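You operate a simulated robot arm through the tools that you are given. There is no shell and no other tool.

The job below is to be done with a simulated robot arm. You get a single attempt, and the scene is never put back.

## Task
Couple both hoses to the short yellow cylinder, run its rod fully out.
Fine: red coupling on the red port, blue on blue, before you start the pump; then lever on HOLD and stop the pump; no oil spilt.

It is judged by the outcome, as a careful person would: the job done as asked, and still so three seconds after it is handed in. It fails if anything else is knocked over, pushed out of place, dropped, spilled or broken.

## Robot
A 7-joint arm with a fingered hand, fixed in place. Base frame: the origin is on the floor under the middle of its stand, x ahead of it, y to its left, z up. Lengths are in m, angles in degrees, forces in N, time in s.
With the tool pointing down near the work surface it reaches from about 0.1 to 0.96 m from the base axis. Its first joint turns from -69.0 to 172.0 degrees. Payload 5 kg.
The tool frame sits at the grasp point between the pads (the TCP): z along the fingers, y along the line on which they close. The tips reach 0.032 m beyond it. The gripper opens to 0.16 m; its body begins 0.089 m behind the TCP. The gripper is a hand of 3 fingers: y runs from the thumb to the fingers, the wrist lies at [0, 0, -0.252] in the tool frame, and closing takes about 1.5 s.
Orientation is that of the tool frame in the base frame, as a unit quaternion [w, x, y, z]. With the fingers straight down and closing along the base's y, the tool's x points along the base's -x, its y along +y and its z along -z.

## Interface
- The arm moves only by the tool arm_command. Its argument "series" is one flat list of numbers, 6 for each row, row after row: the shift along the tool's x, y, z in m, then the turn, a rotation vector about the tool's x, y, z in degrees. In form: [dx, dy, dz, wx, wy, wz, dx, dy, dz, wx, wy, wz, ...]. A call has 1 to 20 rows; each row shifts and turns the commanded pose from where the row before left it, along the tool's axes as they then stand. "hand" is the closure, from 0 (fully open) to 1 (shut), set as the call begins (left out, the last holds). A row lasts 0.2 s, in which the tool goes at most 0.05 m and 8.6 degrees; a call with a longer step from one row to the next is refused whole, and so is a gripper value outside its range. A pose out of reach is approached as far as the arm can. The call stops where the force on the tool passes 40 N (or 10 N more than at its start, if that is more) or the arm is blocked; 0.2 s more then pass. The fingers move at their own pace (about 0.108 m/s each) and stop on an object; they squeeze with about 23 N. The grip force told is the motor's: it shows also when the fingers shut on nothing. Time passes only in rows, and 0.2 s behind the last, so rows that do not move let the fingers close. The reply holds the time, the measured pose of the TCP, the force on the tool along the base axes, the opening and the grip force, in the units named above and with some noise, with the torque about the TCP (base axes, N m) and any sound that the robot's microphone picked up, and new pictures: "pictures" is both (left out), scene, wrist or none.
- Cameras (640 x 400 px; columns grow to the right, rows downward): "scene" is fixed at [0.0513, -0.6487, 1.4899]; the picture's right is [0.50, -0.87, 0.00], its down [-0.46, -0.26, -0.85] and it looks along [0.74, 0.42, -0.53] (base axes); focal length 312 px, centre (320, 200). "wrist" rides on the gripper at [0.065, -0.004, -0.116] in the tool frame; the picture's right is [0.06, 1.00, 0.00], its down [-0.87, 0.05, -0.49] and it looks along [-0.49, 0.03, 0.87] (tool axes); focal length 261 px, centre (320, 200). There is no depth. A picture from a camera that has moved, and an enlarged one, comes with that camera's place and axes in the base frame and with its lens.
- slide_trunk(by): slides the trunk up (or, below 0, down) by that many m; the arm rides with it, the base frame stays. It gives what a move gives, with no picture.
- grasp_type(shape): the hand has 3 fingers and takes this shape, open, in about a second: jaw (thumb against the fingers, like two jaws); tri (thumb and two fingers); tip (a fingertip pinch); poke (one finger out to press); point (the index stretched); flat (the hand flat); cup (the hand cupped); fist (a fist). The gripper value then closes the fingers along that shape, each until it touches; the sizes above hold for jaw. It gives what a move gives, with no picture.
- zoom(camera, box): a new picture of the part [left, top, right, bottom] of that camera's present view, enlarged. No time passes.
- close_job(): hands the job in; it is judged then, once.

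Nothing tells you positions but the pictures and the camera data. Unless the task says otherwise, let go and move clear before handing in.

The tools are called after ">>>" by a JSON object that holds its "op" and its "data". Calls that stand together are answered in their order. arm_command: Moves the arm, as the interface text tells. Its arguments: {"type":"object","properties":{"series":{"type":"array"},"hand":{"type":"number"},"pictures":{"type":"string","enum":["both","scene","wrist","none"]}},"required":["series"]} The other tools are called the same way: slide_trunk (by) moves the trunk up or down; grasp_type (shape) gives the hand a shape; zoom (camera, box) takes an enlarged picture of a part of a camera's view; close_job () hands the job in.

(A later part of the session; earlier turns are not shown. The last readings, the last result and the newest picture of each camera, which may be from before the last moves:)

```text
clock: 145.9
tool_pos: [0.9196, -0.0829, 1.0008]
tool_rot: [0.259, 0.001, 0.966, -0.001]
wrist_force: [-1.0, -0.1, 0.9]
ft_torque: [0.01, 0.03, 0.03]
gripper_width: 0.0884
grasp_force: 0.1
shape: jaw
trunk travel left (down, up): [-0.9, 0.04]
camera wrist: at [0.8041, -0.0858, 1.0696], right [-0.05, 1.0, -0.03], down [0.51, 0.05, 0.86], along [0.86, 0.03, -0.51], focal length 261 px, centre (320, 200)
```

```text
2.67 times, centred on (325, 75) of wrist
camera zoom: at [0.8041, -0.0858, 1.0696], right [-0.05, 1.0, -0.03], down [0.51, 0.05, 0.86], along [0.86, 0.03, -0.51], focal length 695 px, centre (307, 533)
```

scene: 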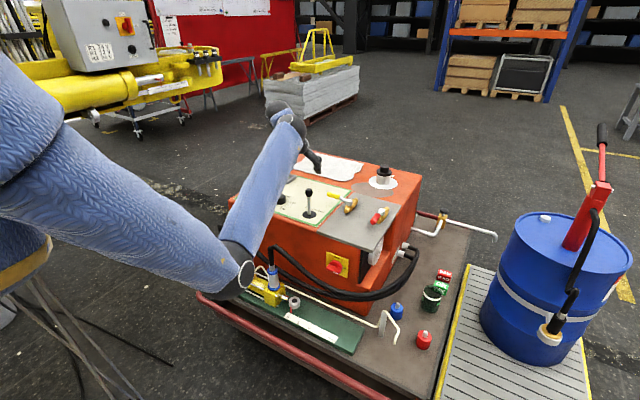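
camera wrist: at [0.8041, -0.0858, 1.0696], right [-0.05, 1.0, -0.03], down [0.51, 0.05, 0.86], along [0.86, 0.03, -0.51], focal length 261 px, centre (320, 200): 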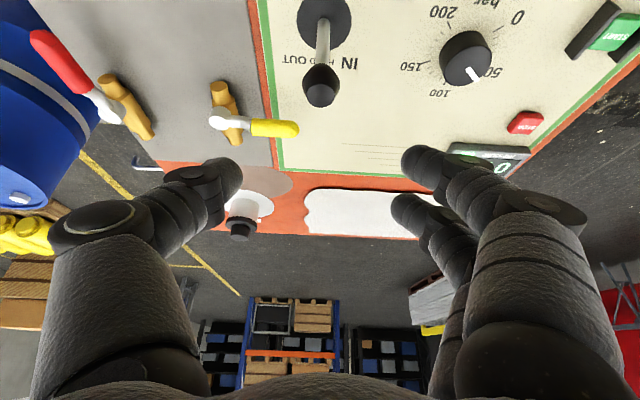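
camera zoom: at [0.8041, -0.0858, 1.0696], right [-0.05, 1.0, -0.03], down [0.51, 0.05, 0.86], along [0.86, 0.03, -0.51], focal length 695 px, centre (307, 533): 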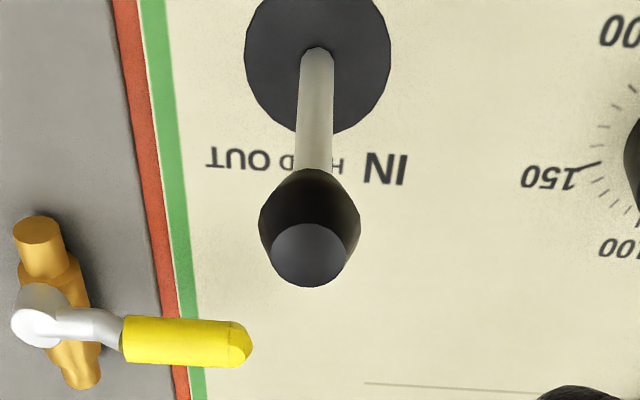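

The lever is upright with its knob near [0.953, -0.084, 0.862]. I'll come down around it with the fingers straddling it.

>>> {"op": "arm_command", "data": {"series": [0.0101, -0.0003, 0.0343, 0, 0, 0, 0.0101, -0.0003, 0.0343, 0, 0, 0, 0.0101, -0.0003, 0.0343, 0, 0, 0], "pictures": "wrist"}}

>>> {"op": "zoom", "data": {"camera": "wrist", "box": [230, 60, 420, 230]}}

```text
clock: 146.7
tool_pos: [0.9453, -0.0873, 0.8956]
tool_rot: [0.26, 0.002, 0.966, -0.001]
wrist_force: [-0.2, 0.5, -0.2]
ft_torque: [-0.01, -0.02, -0.01]
gripper_width: 0.0883
grasp_force: 0.1
shape: jaw
trunk travel left (down, up): [-0.9, 0.04]
camera wrist: at [0.8292, -0.0885, 0.965], right [-0.05, 1.0, -0.03], down [0.51, 0.05, 0.86], along [0.86, 0.03, -0.51], focal length 261 px, centre (320, 200)
```

wrist: 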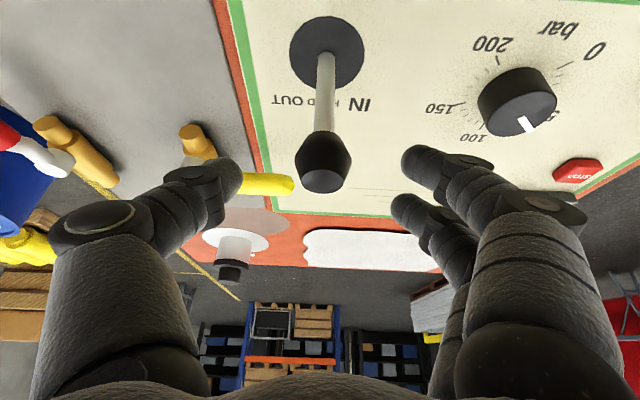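

```text
2.35 times, centred on (325, 145) of wrist
camera zoom: at [0.8292, -0.0885, 0.965], right [-0.05, 1.0, -0.03], down [0.51, 0.05, 0.86], along [0.86, 0.03, -0.51], focal length 613 px, centre (308, 329)
```

zoom: 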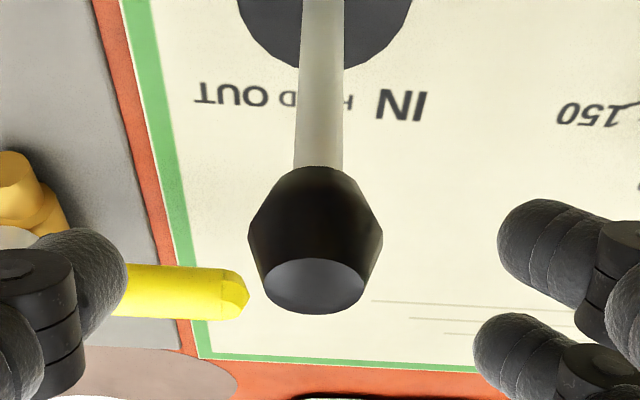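

The lever knob is centred between the fingers. I'll move in the last 3 cm and close loosely around it so it is caged.

>>> {"op": "arm_command", "data": {"series": [0.005, 0.0017, 0.0152, 0, 0, 0, 0.0052, 0.0016, 0.0152, 0, 0, 0], "pictures": "none"}}

>>> {"op": "arm_command", "data": {"series": [0, 0, 0, 0, 0, 0, 0, 0, 0, 0, 0, 0, 0, 0, 0, 0, 0, 0, 0, 0, 0, 0, 0, 0], "hand": 0.74, "pictures": "wrist"}}

>>> {"op": "zoom", "data": {"camera": "wrist", "box": [230, 80, 420, 260]}}

```text
clock: 147.3
tool_pos: [0.9507, -0.0826, 0.8659]
tool_rot: [0.26, 0.001, 0.966, -0.001]
wrist_force: [0.5, 1.3, -0.3]
ft_torque: [-0.02, 0.01, -0.01]
gripper_width: 0.0884
grasp_force: 0.0
shape: jaw
trunk travel left (down, up): [-0.9, 0.04]
```

```text
clock: 148.3
tool_pos: [0.9509, -0.0806, 0.8659]
tool_rot: [0.26, 0.001, 0.966, -0.001]
wrist_force: [0.3, -0.7, 0.3]
ft_torque: [0.0, 0.03, -0.01]
gripper_width: 0.0419
grasp_force: 0.0
shape: jaw
trunk travel left (down, up): [-0.9, 0.04]
camera wrist: at [0.8349, -0.0842, 0.9351], right [-0.05, 1.0, -0.03], down [0.51, 0.05, 0.86], along [0.86, 0.03, -0.51], focal length 261 px, centre (320, 200)
```

wrist: 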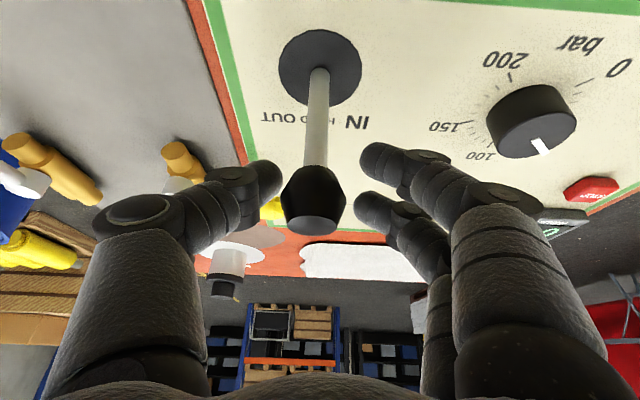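

```text
2.22 times, centred on (325, 170) of wrist
camera zoom: at [0.8349, -0.0842, 0.9351], right [-0.05, 1.0, -0.03], down [0.51, 0.05, 0.86], along [0.86, 0.03, -0.51], focal length 579 px, centre (309, 267)
```

zoom: 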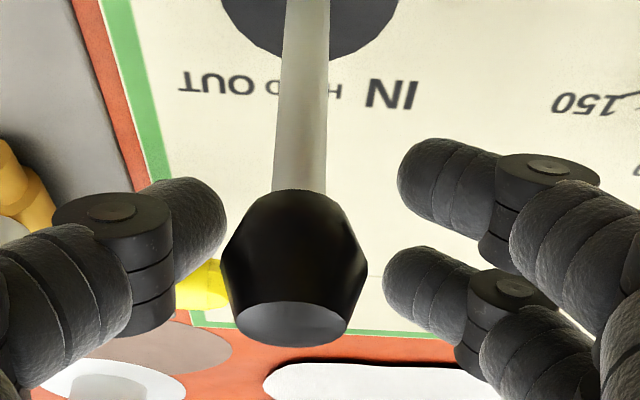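

The knob is caged with a few millimetres of play. I'll push the lever toward OUT (−y) in small steps, watching the force, the tube end and the rod.

>>> {"op": "arm_command", "data": {"series": [0, -0.007, 0, 0, 0, 0, 0, -0.007, 0, 0, 0, 0, 0, -0.007, 0.0005, 0, 0, 0], "pictures": "both"}}

>>> {"op": "zoom", "data": {"camera": "scene", "box": [205, 220, 445, 360]}}

```text
clock: 149.1
tool_pos: [0.9506, -0.1024, 0.867]
tool_rot: [0.26, 0.001, 0.966, -0.001]
wrist_force: [-0.2, 2.0, 0.4]
ft_torque: [0.07, 0.01, -0.01]
gripper_width: 0.0428
grasp_force: 0.0
shape: jaw
trunk travel left (down, up): [-0.9, 0.04]
camera wrist: at [0.8355, -0.1051, 0.934], right [-0.05, 1.0, -0.03], down [0.51, 0.05, 0.86], along [0.86, 0.03, -0.51], focal length 261 px, centre (320, 200)
```

scene: 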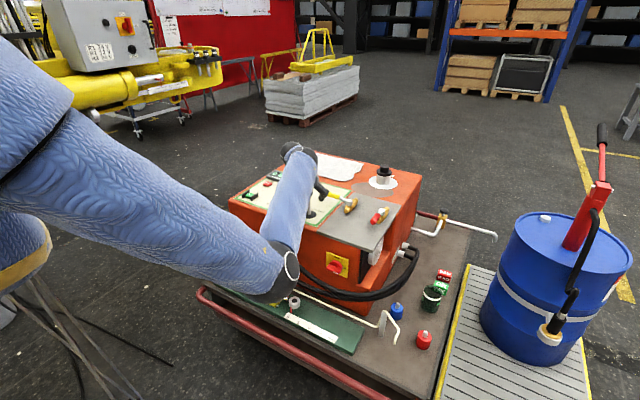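
wrist: 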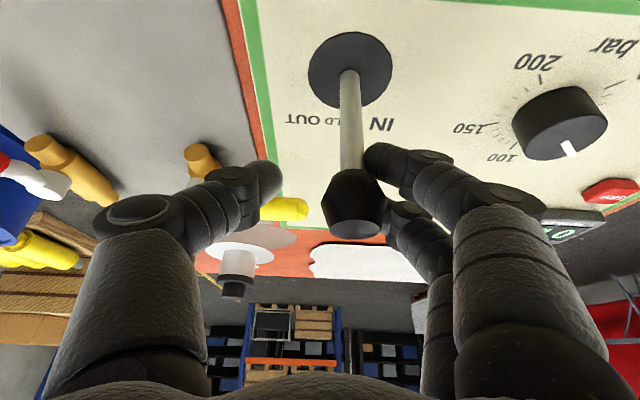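

```text
2.67 times, centred on (325, 290) of scene
camera zoom: at [0.0513, -0.6487, 1.4899], right [0.5, -0.87, 0.0], down [-0.46, -0.26, -0.85], along [0.74, 0.42, -0.53], focal length 832 px, centre (307, -40)
```

zoom: 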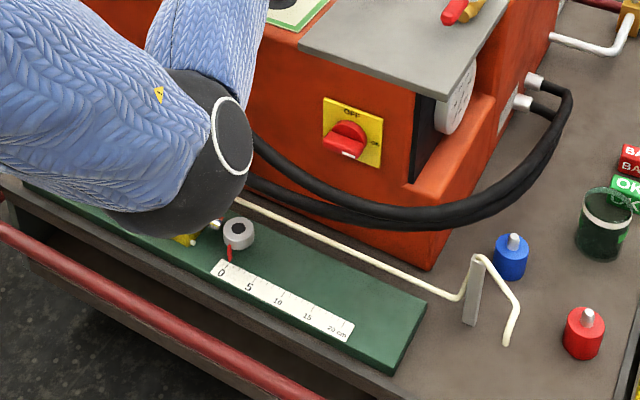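

The fingers have just reached the knob (2 N) and the lever hasn't moved yet. I'll continue pushing toward OUT.

>>> {"op": "arm_command", "data": {"series": [0, -0.007, 0.0005, 0, 0, 0, 0, -0.007, 0.001, 0, 0, 0, 0, -0.007, 0.0015, 0, 0, 0], "pictures": "both"}}

>>> {"op": "zoom", "data": {"camera": "scene", "box": [205, 220, 445, 360]}}

>>> {"op": "zoom", "data": {"camera": "wrist", "box": [250, 0, 450, 250]}}

```text
clock: 149.9
tool_pos: [0.9515, -0.1261, 0.862]
tool_rot: [0.259, 0.001, 0.966, -0.001]
wrist_force: [0.0, -0.5, 1.1]
ft_torque: [0.01, 0.0, 0.01]
gripper_width: 0.0422
grasp_force: 0.0
shape: jaw
trunk travel left (down, up): [-0.9, 0.04]
camera wrist: at [0.8371, -0.1279, 0.9302], right [-0.05, 1.0, -0.03], down [0.51, 0.05, 0.86], along [0.86, 0.03, -0.51], focal length 261 px, centre (320, 200)
```

scene: 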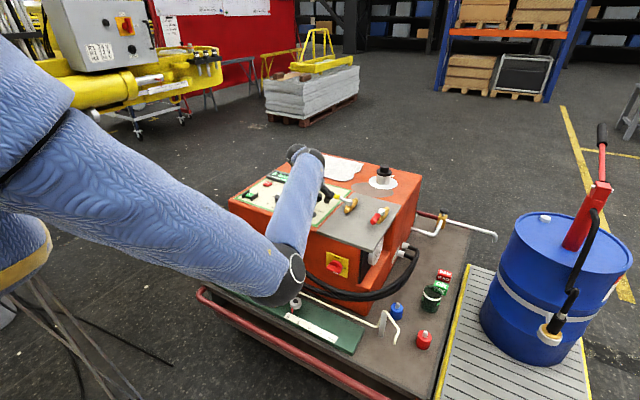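
wrist: 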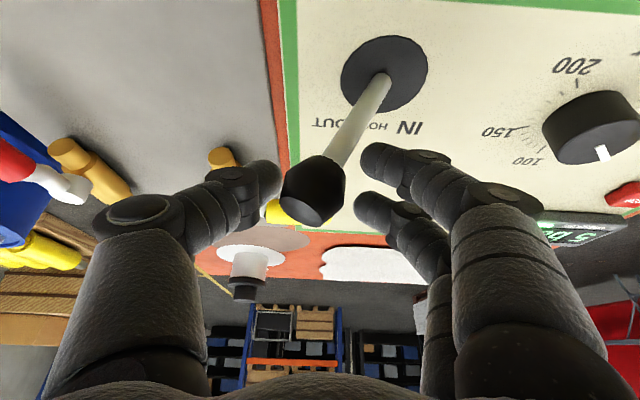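

```text
2.67 times, centred on (325, 290) of scene
camera zoom: at [0.0513, -0.6487, 1.4899], right [0.5, -0.87, 0.0], down [-0.46, -0.26, -0.85], along [0.74, 0.42, -0.53], focal length 832 px, centre (307, -40)
```

zoom: 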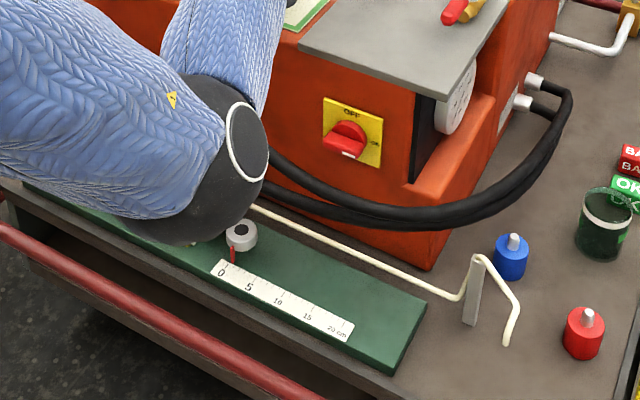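

```text
1.60 times, centred on (350, 125) of wrist
camera zoom: at [0.8371, -0.1279, 0.9302], right [-0.05, 1.0, -0.03], down [0.51, 0.05, 0.86], along [0.86, 0.03, -0.51], focal length 417 px, centre (272, 320)
```

zoom: 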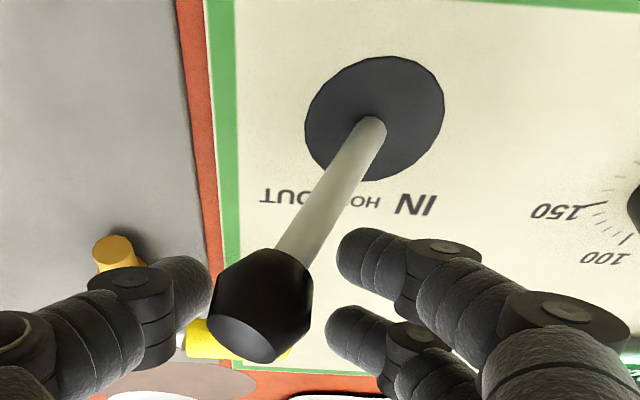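

The lever snapped over to OUT and the display now shows about 5 bar. I'll hold still and watch the rod and the tube end.

>>> {"op": "arm_command", "data": {"series": [0, 0, 0, 0, 0, 0, 0, 0, 0, 0, 0, 0, 0, 0, 0, 0, 0, 0, 0, 0, 0, 0, 0, 0], "pictures": "scene"}}

>>> {"op": "zoom", "data": {"camera": "scene", "box": [205, 220, 445, 360]}}

>>> {"op": "zoom", "data": {"camera": "wrist", "box": [530, 180, 640, 250]}}

```text
clock: 150.9
tool_pos: [0.9527, -0.1251, 0.8617]
tool_rot: [0.26, 0.002, 0.966, -0.001]
wrist_force: [0.1, -0.3, 0.2]
ft_torque: [0.01, 0.0, -0.01]
gripper_width: 0.0421
grasp_force: 0.1
shape: jaw
trunk travel left (down, up): [-0.9, 0.04]
```

scene: 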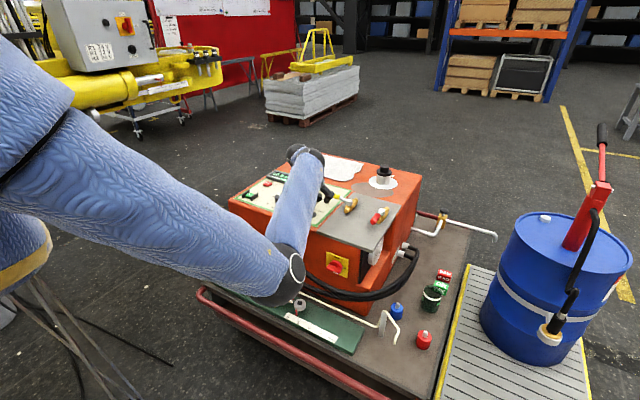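

```text
2.67 times, centred on (325, 290) of scene
camera zoom: at [0.0513, -0.6487, 1.4899], right [0.5, -0.87, 0.0], down [-0.46, -0.26, -0.85], along [0.74, 0.42, -0.53], focal length 832 px, centre (307, -40)
```

zoom: 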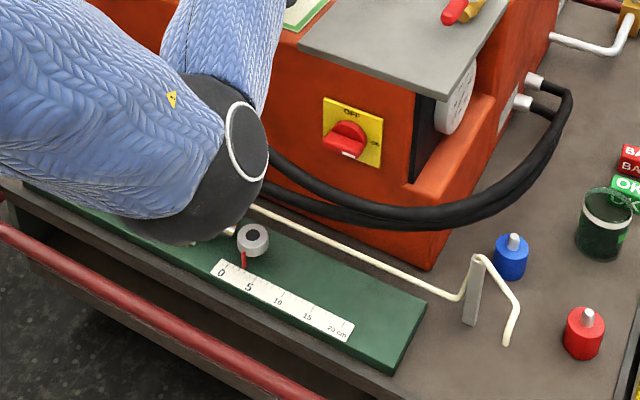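

```text
5.71 times, centred on (585, 215) of wrist
camera zoom: at [0.8372, -0.1274, 0.9305], right [-0.05, 1.0, -0.03], down [0.51, 0.05, 0.86], along [0.86, 0.03, -0.51], focal length 1489 px, centre (-1194, 114)
```

zoom: 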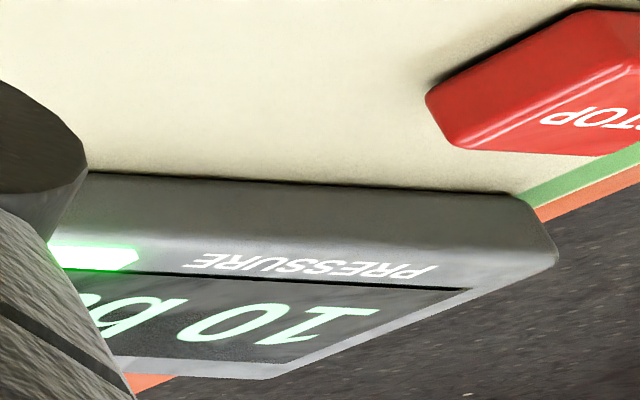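

The rod is moving out (about 4 cm, 10 bar) and there's no oil at the tube end. I'll keep watching.

>>> {"op": "arm_command", "data": {"series": [0, 0, 0, 0, 0, 0, 0, 0, 0, 0, 0, 0, 0, 0, 0, 0, 0, 0, 0, 0, 0, 0, 0, 0, 0, 0, 0, 0, 0, 0, 0, 0, 0, 0, 0, 0, 0, 0, 0, 0, 0, 0, 0, 0, 0, 0, 0, 0], "pictures": "scene"}}

>>> {"op": "zoom", "data": {"camera": "scene", "box": [205, 220, 445, 360]}}

>>> {"op": "zoom", "data": {"camera": "wrist", "box": [530, 180, 640, 250]}}

```text
clock: 152.7
tool_pos: [0.953, -0.1245, 0.8608]
tool_rot: [0.259, 0.002, 0.966, -0.002]
wrist_force: [0.9, -0.4, 0.5]
ft_torque: [-0.01, 0.0, 0.02]
gripper_width: 0.042
grasp_force: 0.0
shape: jaw
trunk travel left (down, up): [-0.9, 0.04]
```

scene: 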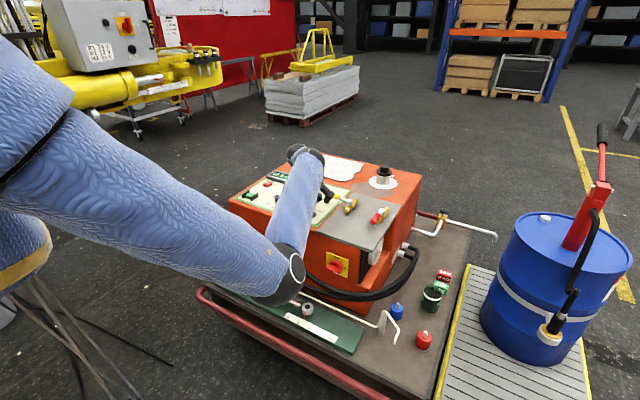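

```text
2.67 times, centred on (325, 290) of scene
camera zoom: at [0.0513, -0.6487, 1.4899], right [0.5, -0.87, 0.0], down [-0.46, -0.26, -0.85], along [0.74, 0.42, -0.53], focal length 832 px, centre (307, -40)
```

zoom: 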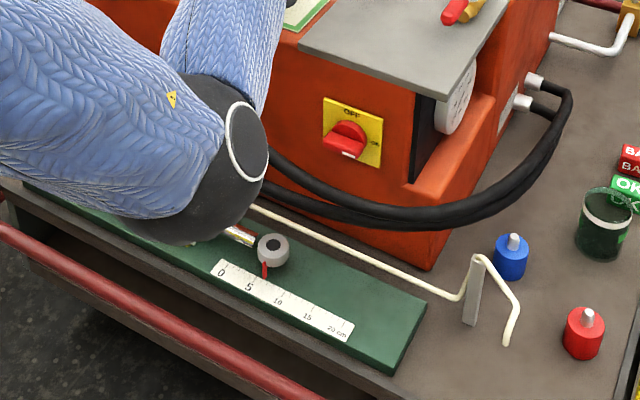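

```text
5.71 times, centred on (585, 215) of wrist
camera zoom: at [0.8372, -0.1274, 0.9305], right [-0.05, 1.0, -0.03], down [0.51, 0.05, 0.86], along [0.86, 0.03, -0.51], focal length 1489 px, centre (-1194, 114)
```

zoom: 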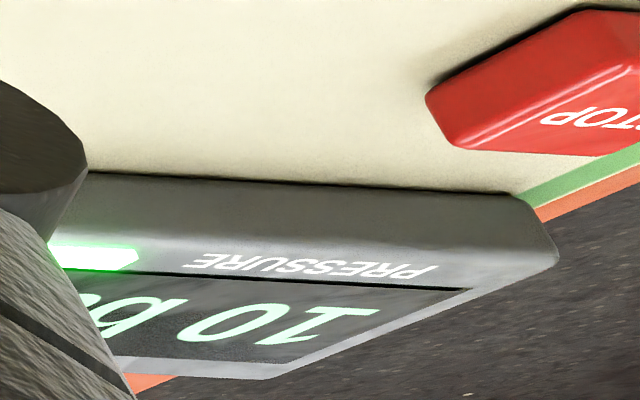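

About 8 cm now, moving at roughly 2 cm/s, and the deck is dry. I'll wait longer.

>>> {"op": "arm_command", "data": {"series": [0, 0, 0, 0, 0, 0, 0, 0, 0, 0, 0, 0, 0, 0, 0, 0, 0, 0, 0, 0, 0, 0, 0, 0, 0, 0, 0, 0, 0, 0, 0, 0, 0, 0, 0, 0, 0, 0, 0, 0, 0, 0, 0, 0, 0, 0, 0, 0, 0, 0, 0, 0, 0, 0, 0, 0, 0, 0, 0, 0], "pictures": "scene"}}

>>> {"op": "zoom", "data": {"camera": "scene", "box": [205, 220, 445, 360]}}

>>> {"op": "zoom", "data": {"camera": "wrist", "box": [530, 180, 640, 250]}}

```text
clock: 154.9
tool_pos: [0.9519, -0.125, 0.8621]
tool_rot: [0.26, 0.0, 0.966, -0.001]
wrist_force: [-0.3, -0.5, 0.0]
ft_torque: [0.0, -0.03, -0.01]
gripper_width: 0.0421
grasp_force: 0.1
shape: jaw
trunk travel left (down, up): [-0.9, 0.04]
```

scene: 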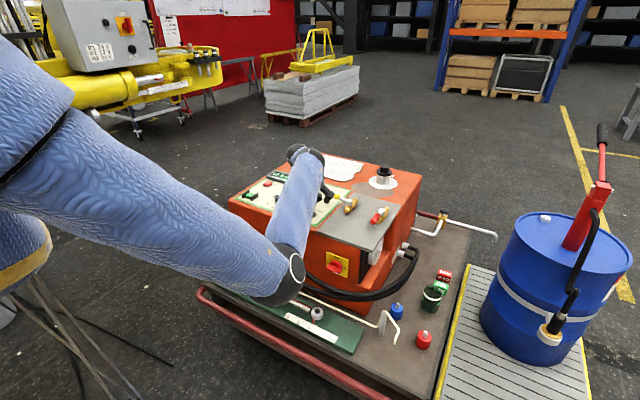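

```text
2.67 times, centred on (325, 290) of scene
camera zoom: at [0.0513, -0.6487, 1.4899], right [0.5, -0.87, 0.0], down [-0.46, -0.26, -0.85], along [0.74, 0.42, -0.53], focal length 832 px, centre (307, -40)
```

zoom: 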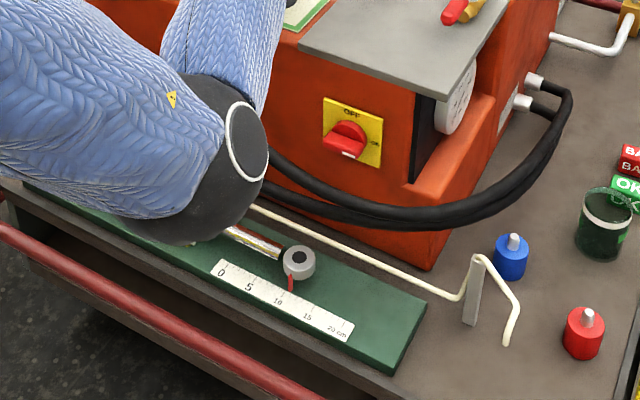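

```text
5.71 times, centred on (585, 215) of wrist
camera zoom: at [0.8372, -0.1274, 0.9305], right [-0.05, 1.0, -0.03], down [0.51, 0.05, 0.86], along [0.86, 0.03, -0.51], focal length 1489 px, centre (-1194, 114)
```

zoom: 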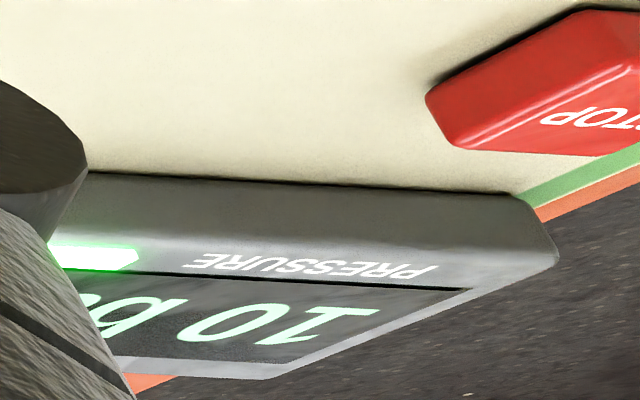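

About 12 cm, still steady at 10 bar. I'll continue to wait.

>>> {"op": "arm_command", "data": {"series": [0, 0, 0, 0, 0, 0, 0, 0, 0, 0, 0, 0, 0, 0, 0, 0, 0, 0, 0, 0, 0, 0, 0, 0, 0, 0, 0, 0, 0, 0, 0, 0, 0, 0, 0, 0, 0, 0, 0, 0, 0, 0, 0, 0, 0, 0, 0, 0], "pictures": "scene"}}

>>> {"op": "zoom", "data": {"camera": "scene", "box": [205, 220, 445, 360]}}

>>> {"op": "zoom", "data": {"camera": "wrist", "box": [530, 180, 640, 250]}}

```text
clock: 156.7
tool_pos: [0.9539, -0.1251, 0.8621]
tool_rot: [0.259, 0.001, 0.966, 0.0]
wrist_force: [-0.3, 0.0, -0.5]
ft_torque: [-0.01, 0.01, 0.01]
gripper_width: 0.0419
grasp_force: 0.0
shape: jaw
trunk travel left (down, up): [-0.9, 0.04]
```

scene: 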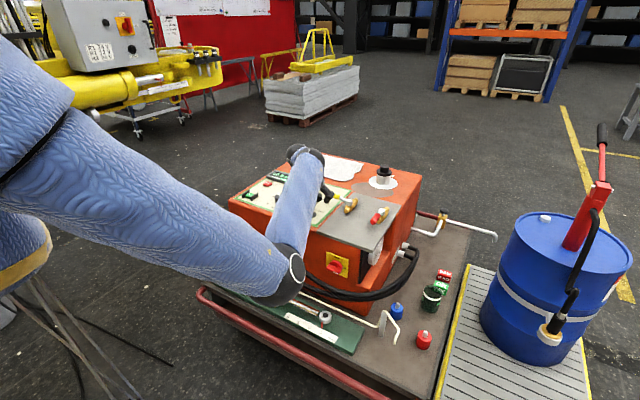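

```text
2.67 times, centred on (325, 290) of scene
camera zoom: at [0.0513, -0.6487, 1.4899], right [0.5, -0.87, 0.0], down [-0.46, -0.26, -0.85], along [0.74, 0.42, -0.53], focal length 832 px, centre (307, -40)
```

zoom: 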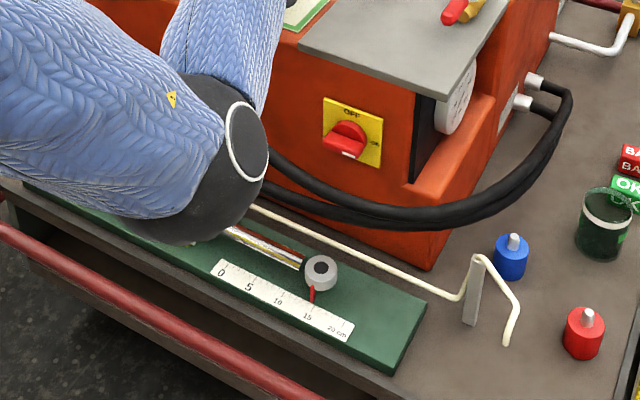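

```text
5.71 times, centred on (585, 215) of wrist
camera zoom: at [0.8372, -0.1274, 0.9305], right [-0.05, 1.0, -0.03], down [0.51, 0.05, 0.86], along [0.86, 0.03, -0.51], focal length 1489 px, centre (-1194, 114)
```

zoom: 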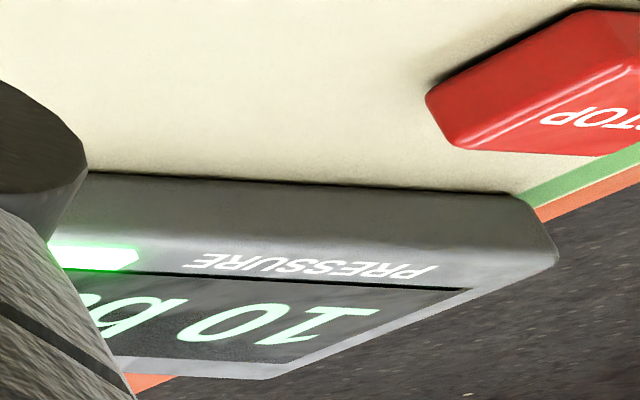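

About 16 cm and still moving. I'll wait in shorter steps now.

>>> {"op": "arm_command", "data": {"series": [0, 0, 0, 0, 0, 0, 0, 0, 0, 0, 0, 0, 0, 0, 0, 0, 0, 0, 0, 0, 0, 0, 0, 0, 0, 0, 0, 0, 0, 0, 0, 0, 0, 0, 0, 0, 0, 0, 0, 0, 0, 0], "pictures": "scene"}}

>>> {"op": "zoom", "data": {"camera": "scene", "box": [205, 220, 445, 360]}}

>>> {"op": "zoom", "data": {"camera": "wrist", "box": [530, 180, 640, 250]}}

```text
clock: 158.3
tool_pos: [0.9529, -0.1246, 0.8624]
tool_rot: [0.259, 0.001, 0.966, -0.001]
wrist_force: [0.2, -0.5, -0.1]
ft_torque: [-0.05, -0.02, -0.01]
gripper_width: 0.0419
grasp_force: 0.1
shape: jaw
trunk travel left (down, up): [-0.9, 0.04]
```

scene: 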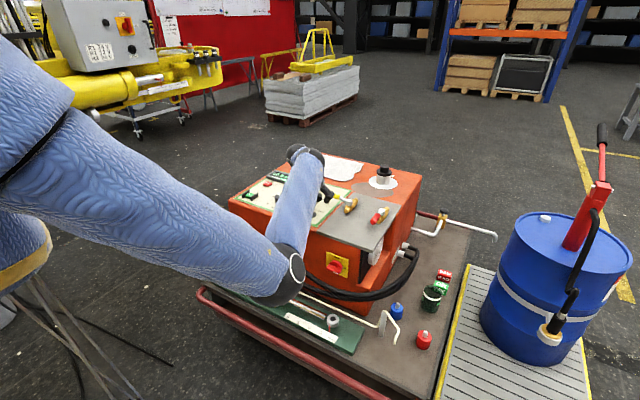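

```text
2.67 times, centred on (325, 290) of scene
camera zoom: at [0.0513, -0.6487, 1.4899], right [0.5, -0.87, 0.0], down [-0.46, -0.26, -0.85], along [0.74, 0.42, -0.53], focal length 832 px, centre (307, -40)
```

zoom: 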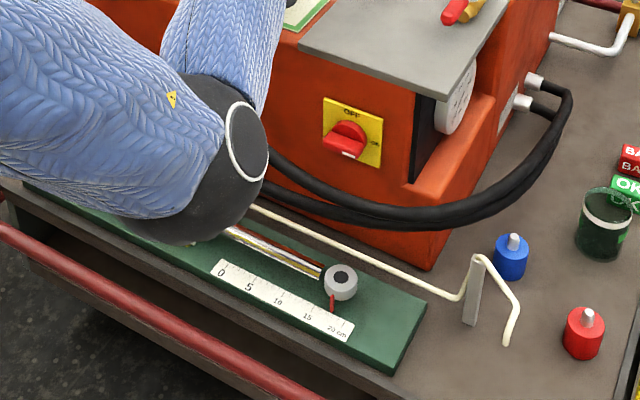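

```text
5.71 times, centred on (585, 215) of wrist
camera zoom: at [0.8372, -0.1274, 0.9305], right [-0.05, 1.0, -0.03], down [0.51, 0.05, 0.86], along [0.86, 0.03, -0.51], focal length 1489 px, centre (-1194, 114)
```

zoom: 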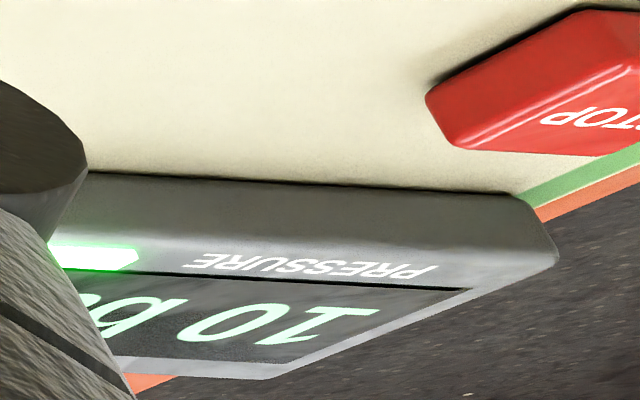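

Nearly 19 cm now. A little more and I'll watch for the pressure to rise at the end of the stroke.

>>> {"op": "arm_command", "data": {"series": [0, 0, 0, 0, 0, 0, 0, 0, 0, 0, 0, 0, 0, 0, 0, 0, 0, 0, 0, 0, 0, 0, 0, 0], "pictures": "scene"}}

>>> {"op": "zoom", "data": {"camera": "scene", "box": [275, 280, 375, 360]}}

>>> {"op": "zoom", "data": {"camera": "wrist", "box": [530, 180, 640, 250]}}

```text
clock: 159.3
tool_pos: [0.9522, -0.1252, 0.8618]
tool_rot: [0.26, 0.002, 0.966, -0.001]
wrist_force: [1.0, 0.2, -0.4]
ft_torque: [-0.02, 0.03, 0.0]
gripper_width: 0.0419
grasp_force: 0.1
shape: jaw
trunk travel left (down, up): [-0.9, 0.04]
```

scene: 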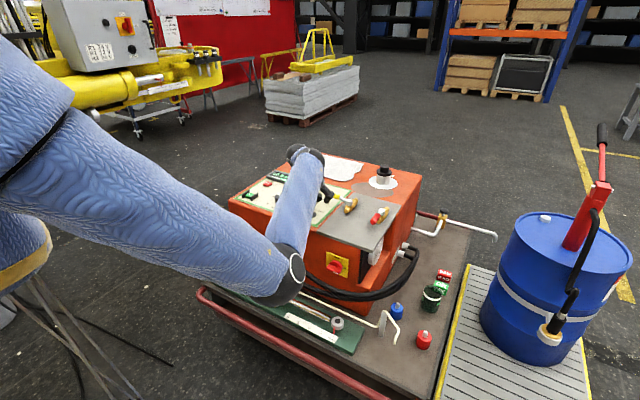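

```text
5.00 times, centred on (325, 320) of scene
camera zoom: at [0.0513, -0.6487, 1.4899], right [0.5, -0.87, 0.0], down [-0.46, -0.26, -0.85], along [0.74, 0.42, -0.53], focal length 1561 px, centre (295, -400)
```

zoom: 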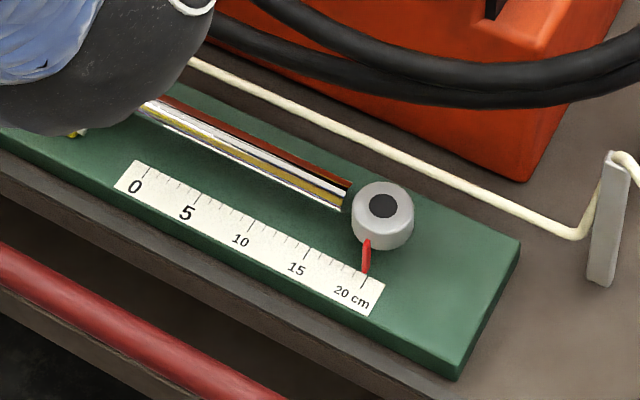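

```text
5.71 times, centred on (585, 215) of wrist
camera zoom: at [0.8372, -0.1274, 0.9305], right [-0.05, 1.0, -0.03], down [0.51, 0.05, 0.86], along [0.86, 0.03, -0.51], focal length 1489 px, centre (-1194, 114)
```

zoom: 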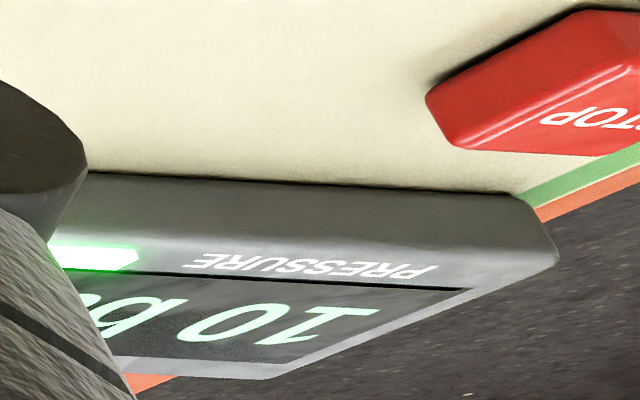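

The pointer is at about 20 cm and pressure still reads 10 bar. One more short wait to see whether it has stopped.

>>> {"op": "arm_command", "data": {"series": [0, 0, 0, 0, 0, 0, 0, 0, 0, 0, 0, 0], "pictures": "none"}}

>>> {"op": "zoom", "data": {"camera": "scene", "box": [275, 280, 375, 360]}}

>>> {"op": "zoom", "data": {"camera": "wrist", "box": [530, 180, 640, 250]}}

```text
clock: 159.9
tool_pos: [0.9522, -0.1249, 0.861]
tool_rot: [0.259, 0.001, 0.966, 0.0]
wrist_force: [0.0, 0.8, -0.2]
ft_torque: [-0.02, 0.01, -0.03]
gripper_width: 0.042
grasp_force: 0.1
shape: jaw
trunk travel left (down, up): [-0.9, 0.04]
```

```text
5.00 times, centred on (325, 320) of scene
camera zoom: at [0.0513, -0.6487, 1.4899], right [0.5, -0.87, 0.0], down [-0.46, -0.26, -0.85], along [0.74, 0.42, -0.53], focal length 1561 px, centre (295, -400)
```

zoom: 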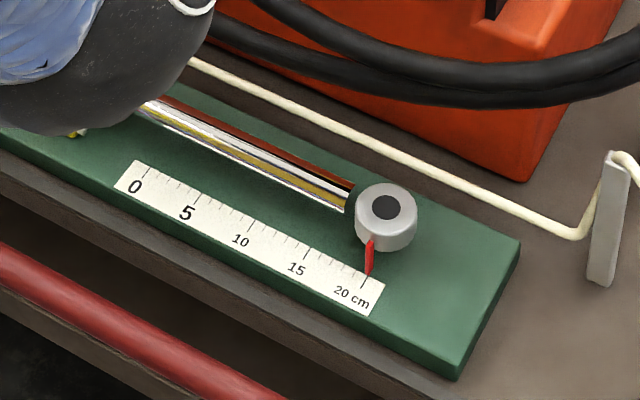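

```text
5.71 times, centred on (585, 215) of wrist
camera zoom: at [0.8372, -0.1274, 0.9305], right [-0.05, 1.0, -0.03], down [0.51, 0.05, 0.86], along [0.86, 0.03, -0.51], focal length 1489 px, centre (-1194, 114)
```

zoom: 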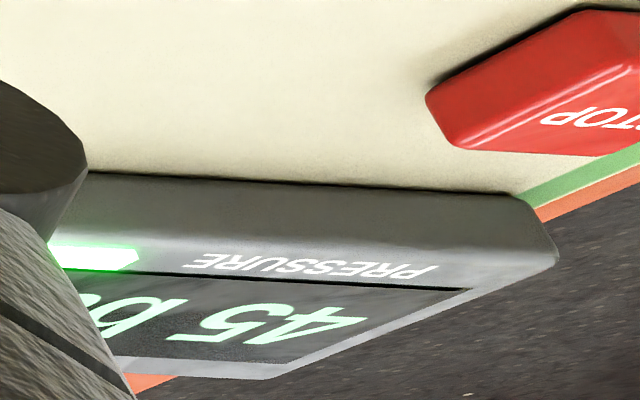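

Pressure is climbing (45 bar), so the rod is fully out at 20 cm. I'll bring the lever back toward HOLD with the thumb, carefully so as not to overshoot.

>>> {"op": "arm_command", "data": {"series": [0, 0.007, -0.0015, 0, 0, 0, 0, 0.007, -0.001, 0, 0, 0, 0, 0.007, -0.0005, 0, 0, 0, 0, 0.007, 0, 0, 0, 0, 0, 0.006, 0, 0, 0, 0], "pictures": "both"}}

>>> {"op": "zoom", "data": {"camera": "wrist", "box": [230, 0, 640, 250]}}

```text
clock: 161.1
tool_pos: [0.9497, -0.0908, 0.8653]
tool_rot: [0.259, 0.001, 0.966, 0.0]
wrist_force: [-0.7, -1.3, 0.7]
ft_torque: [-0.02, 0.0, 0.06]
gripper_width: 0.0425
grasp_force: 0.0
shape: jaw
trunk travel left (down, up): [-0.9, 0.04]
camera wrist: at [0.8356, -0.0927, 0.9338], right [-0.05, 1.0, -0.03], down [0.51, 0.05, 0.86], along [0.86, 0.03, -0.51], focal length 261 px, centre (320, 200)
```

scene: 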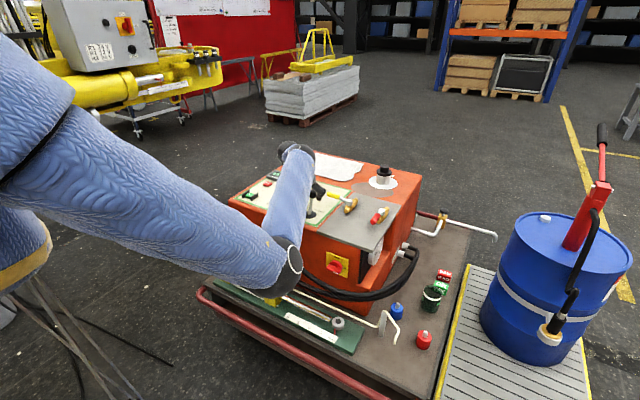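
wrist: 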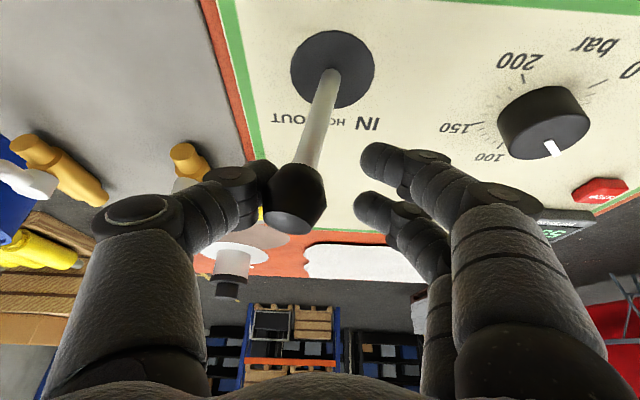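

```text
1.56 times, centred on (435, 125) of wrist
camera zoom: at [0.8356, -0.0927, 0.9338], right [-0.05, 1.0, -0.03], down [0.51, 0.05, 0.86], along [0.86, 0.03, -0.51], focal length 407 px, centre (140, 317)
```

zoom: 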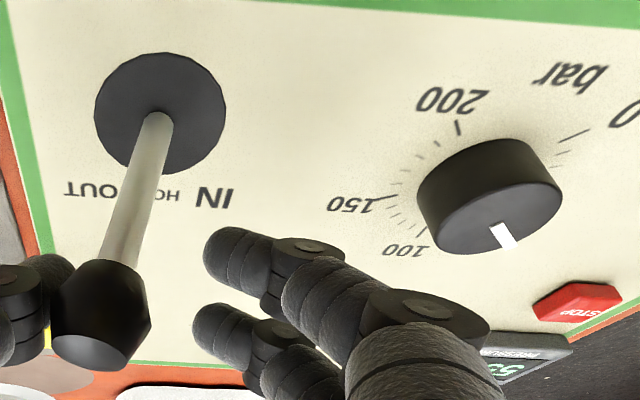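

The lever is most of the way back (about 8° still toward OUT). I'll ease it further in smaller steps.

>>> {"op": "arm_command", "data": {"series": [0, 0.004, 0, 0, 0, 0, 0, 0.004, 0, 0, 0, 0], "pictures": "wrist"}}

>>> {"op": "zoom", "data": {"camera": "wrist", "box": [230, 0, 640, 250]}}

```text
clock: 161.7
tool_pos: [0.9532, -0.082, 0.8664]
tool_rot: [0.259, 0.0, 0.966, -0.001]
wrist_force: [-0.3, -0.4, -0.4]
ft_torque: [-0.01, -0.02, 0.02]
gripper_width: 0.0418
grasp_force: 0.1
shape: jaw
trunk travel left (down, up): [-0.9, 0.04]
camera wrist: at [0.8363, -0.0846, 0.9342], right [-0.05, 1.0, -0.03], down [0.51, 0.05, 0.86], along [0.86, 0.03, -0.51], focal length 261 px, centre (320, 200)
```

wrist: 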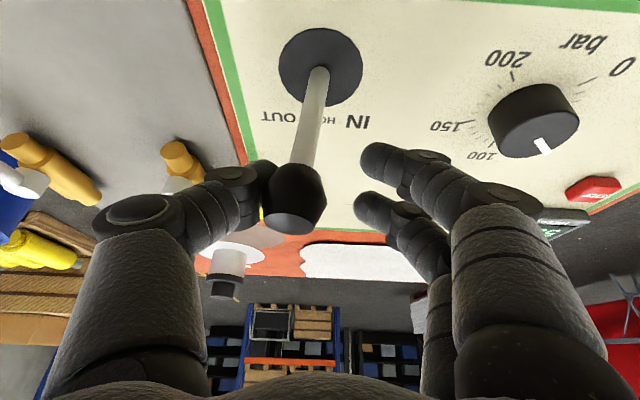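

```text
1.56 times, centred on (435, 125) of wrist
camera zoom: at [0.8363, -0.0846, 0.9342], right [-0.05, 1.0, -0.03], down [0.51, 0.05, 0.86], along [0.86, 0.03, -0.51], focal length 407 px, centre (140, 317)
```

zoom: 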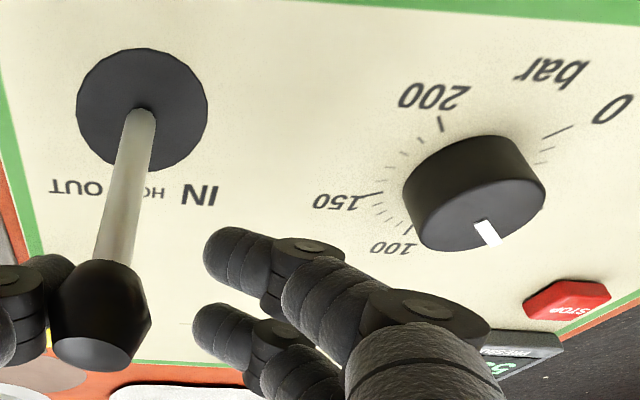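

The knob is about 8 mm short of its original upright position. I'll push that last bit.

>>> {"op": "arm_command", "data": {"series": [0, 0.004, 0, 0, 0, 0, 0, 0.003, 0, 0, 0, 0], "pictures": "wrist"}}

>>> {"op": "zoom", "data": {"camera": "wrist", "box": [230, 0, 640, 250]}}

```text
clock: 162.3
tool_pos: [0.9515, -0.0755, 0.8661]
tool_rot: [0.259, 0.001, 0.966, -0.001]
wrist_force: [-0.2, 0.3, -0.4]
ft_torque: [0.0, 0.01, -0.02]
gripper_width: 0.0421
grasp_force: 0.1
shape: jaw
trunk travel left (down, up): [-0.9, 0.04]
camera wrist: at [0.8362, -0.0778, 0.9339], right [-0.05, 1.0, -0.03], down [0.51, 0.05, 0.86], along [0.86, 0.03, -0.51], focal length 261 px, centre (320, 200)
```

wrist: 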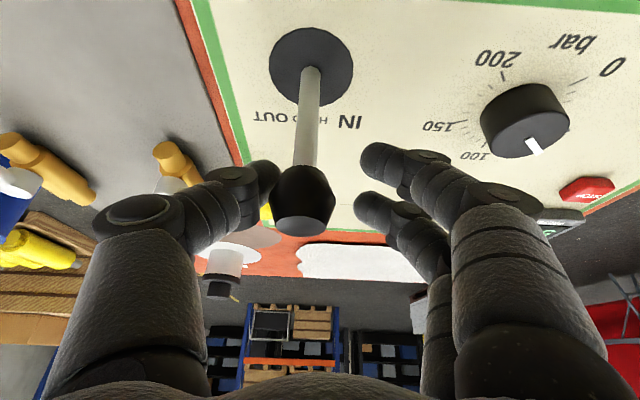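

```text
1.56 times, centred on (435, 125) of wrist
camera zoom: at [0.8362, -0.0778, 0.9339], right [-0.05, 1.0, -0.03], down [0.51, 0.05, 0.86], along [0.86, 0.03, -0.51], focal length 407 px, centre (140, 317)
```

zoom: 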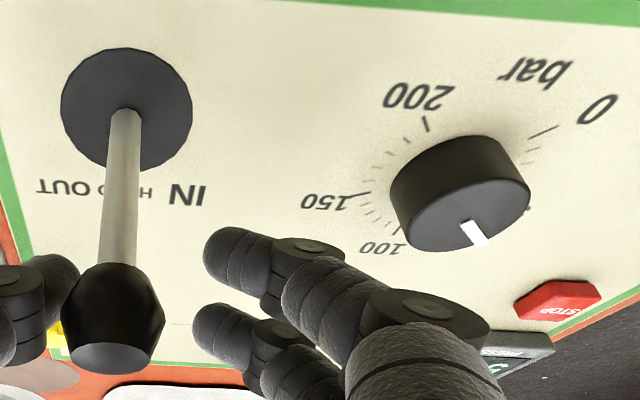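

The lever is upright again, matching its original HOLD position. I'll open the hand, back off along its axis, and confirm from the scene camera.

>>> {"op": "arm_command", "data": {"series": [0, -0.003, 0, 0, 0, 0, 0, 0, 0, 0, 0, 0, 0, 0, 0, 0, 0, 0, 0, 0, -0.03, 0, 0, 0, 0, 0, -0.04, 0, 0, 0, 0, 0, -0.04, 0, 0, 0, 0, 0, -0.03, 0, 0, 0], "hand": 0.4, "pictures": "both"}}

>>> {"op": "zoom", "data": {"camera": "scene", "box": [240, 150, 360, 230]}}

>>> {"op": "zoom", "data": {"camera": "wrist", "box": [230, 0, 560, 200]}}

```text
clock: 163.9
tool_pos: [0.8793, -0.0779, 0.9866]
tool_rot: [0.259, 0.002, 0.966, -0.003]
wrist_force: [-0.4, 0.2, 0.6]
ft_torque: [0.01, 0.02, 0.03]
gripper_width: 0.0954
grasp_force: 0.1
shape: jaw
trunk travel left (down, up): [-0.9, 0.04]
camera wrist: at [0.765, -0.0805, 1.0565], right [-0.05, 1.0, -0.03], down [0.51, 0.05, 0.86], along [0.86, 0.03, -0.51], focal length 261 px, centre (320, 200)
```

scene: 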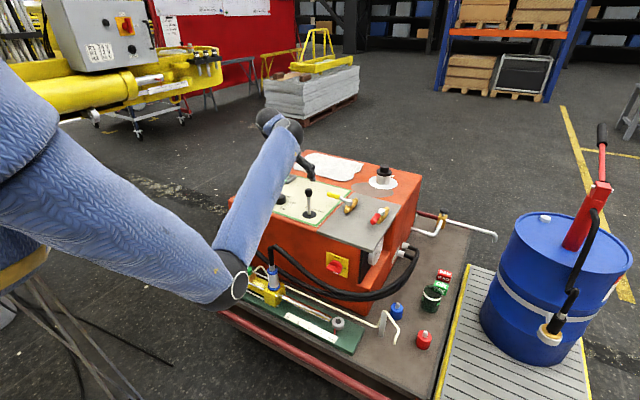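
wrist: 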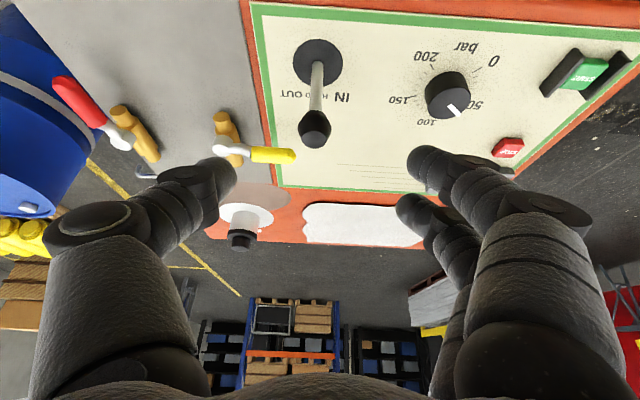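

```text
5.00 times, centred on (300, 190) of scene
camera zoom: at [0.0513, -0.6487, 1.4899], right [0.5, -0.87, 0.0], down [-0.46, -0.26, -0.85], along [0.74, 0.42, -0.53], focal length 1561 px, centre (420, 250)
```

zoom: 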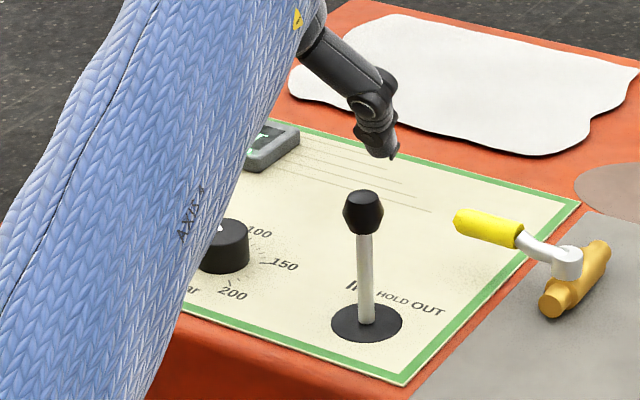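

```text
1.94 times, centred on (395, 100) of wrist
camera zoom: at [0.765, -0.0805, 1.0565], right [-0.05, 1.0, -0.03], down [0.51, 0.05, 0.86], along [0.86, 0.03, -0.51], focal length 506 px, centre (174, 394)
```

zoom: 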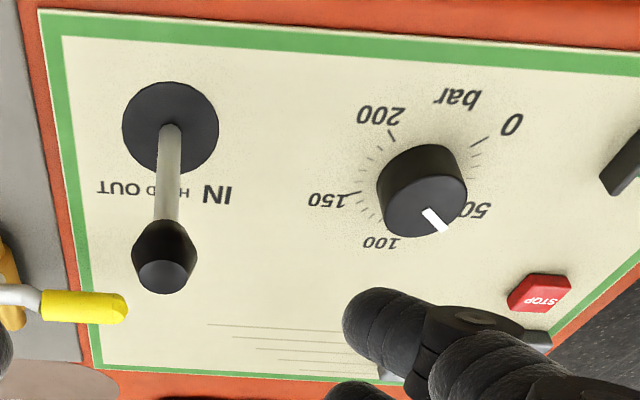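

The lever stands at HOLD in both views. Now I'll open the jaw fully and cross to STOP, to press it with the thumb as before.

>>> {"op": "arm_command", "data": {"series": [-0.0011, 0.0428, -0.0019, 0, 0, 0, -0.0011, 0.0428, -0.0019, 0, 0, 0, -0.0011, 0.0428, -0.0019, 0, 0, 0, -0.0011, 0.0428, -0.0019, 0, 0, 0, -0.0011, 0.0428, -0.0019, 0, 0, 0, -0.0011, 0.0428, -0.0019, 0, 0, 0, -0.0011, 0.0428, -0.0019, 0, 0, 0, -0.0011, 0.0428, -0.0019, 0, 0, 0, -0.0011, 0.0428, -0.0019, 0, 0, 0], "hand": 0, "pictures": "both"}}

>>> {"op": "zoom", "data": {"camera": "wrist", "box": [60, 0, 330, 180]}}

>>> {"op": "zoom", "data": {"camera": "scene", "box": [205, 220, 445, 360]}}

```text
clock: 165.9
tool_pos: [0.881, 0.3082, 1.0049]
tool_rot: [0.259, 0.001, 0.966, -0.003]
wrist_force: [0.1, 0.2, -0.4]
ft_torque: [-0.03, -0.01, 0.03]
gripper_width: 0.16
grasp_force: 0.1
shape: jaw
trunk travel left (down, up): [-0.9, 0.04]
camera wrist: at [0.7663, 0.3062, 1.074], right [-0.05, 1.0, -0.04], down [0.51, 0.06, 0.86], along [0.86, 0.03, -0.51], focal length 261 px, centre (320, 200)
```

scene: 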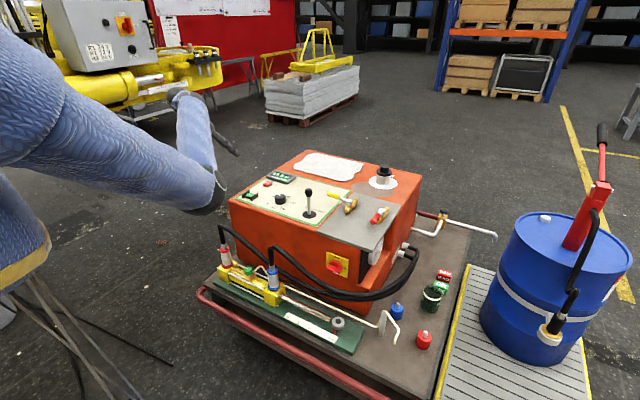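
wrist: 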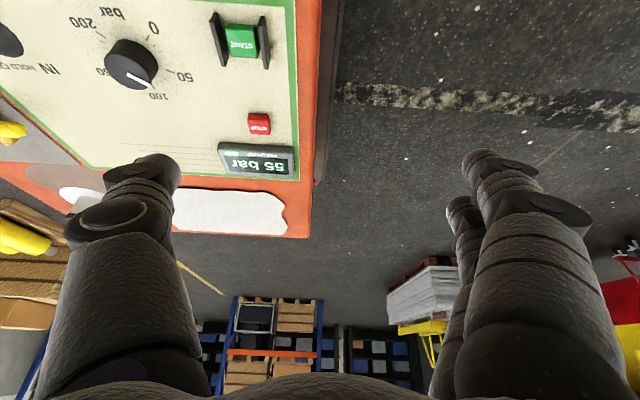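

```text
2.22 times, centred on (195, 90) of wrist
camera zoom: at [0.7663, 0.3062, 1.074], right [-0.05, 1.0, -0.04], down [0.51, 0.06, 0.86], along [0.86, 0.03, -0.51], focal length 579 px, centre (598, 444)
```

zoom: 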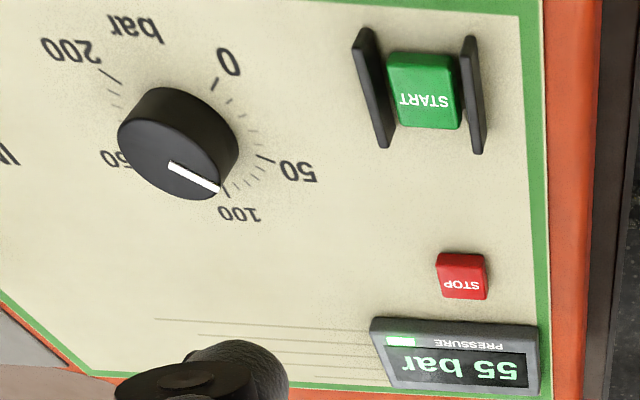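

```text
2.67 times, centred on (325, 290) of scene
camera zoom: at [0.0513, -0.6487, 1.4899], right [0.5, -0.87, 0.0], down [-0.46, -0.26, -0.85], along [0.74, 0.42, -0.53], focal length 832 px, centre (307, -40)
```

zoom: 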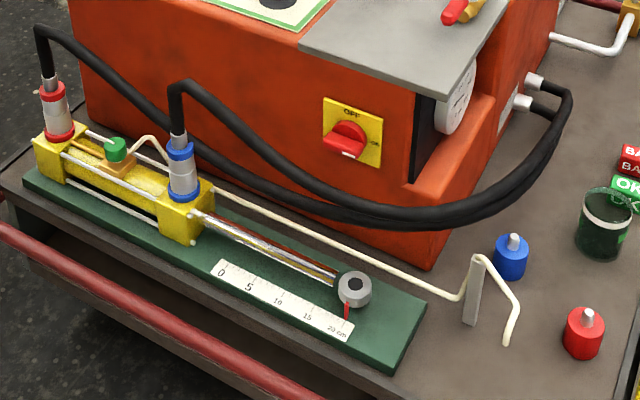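

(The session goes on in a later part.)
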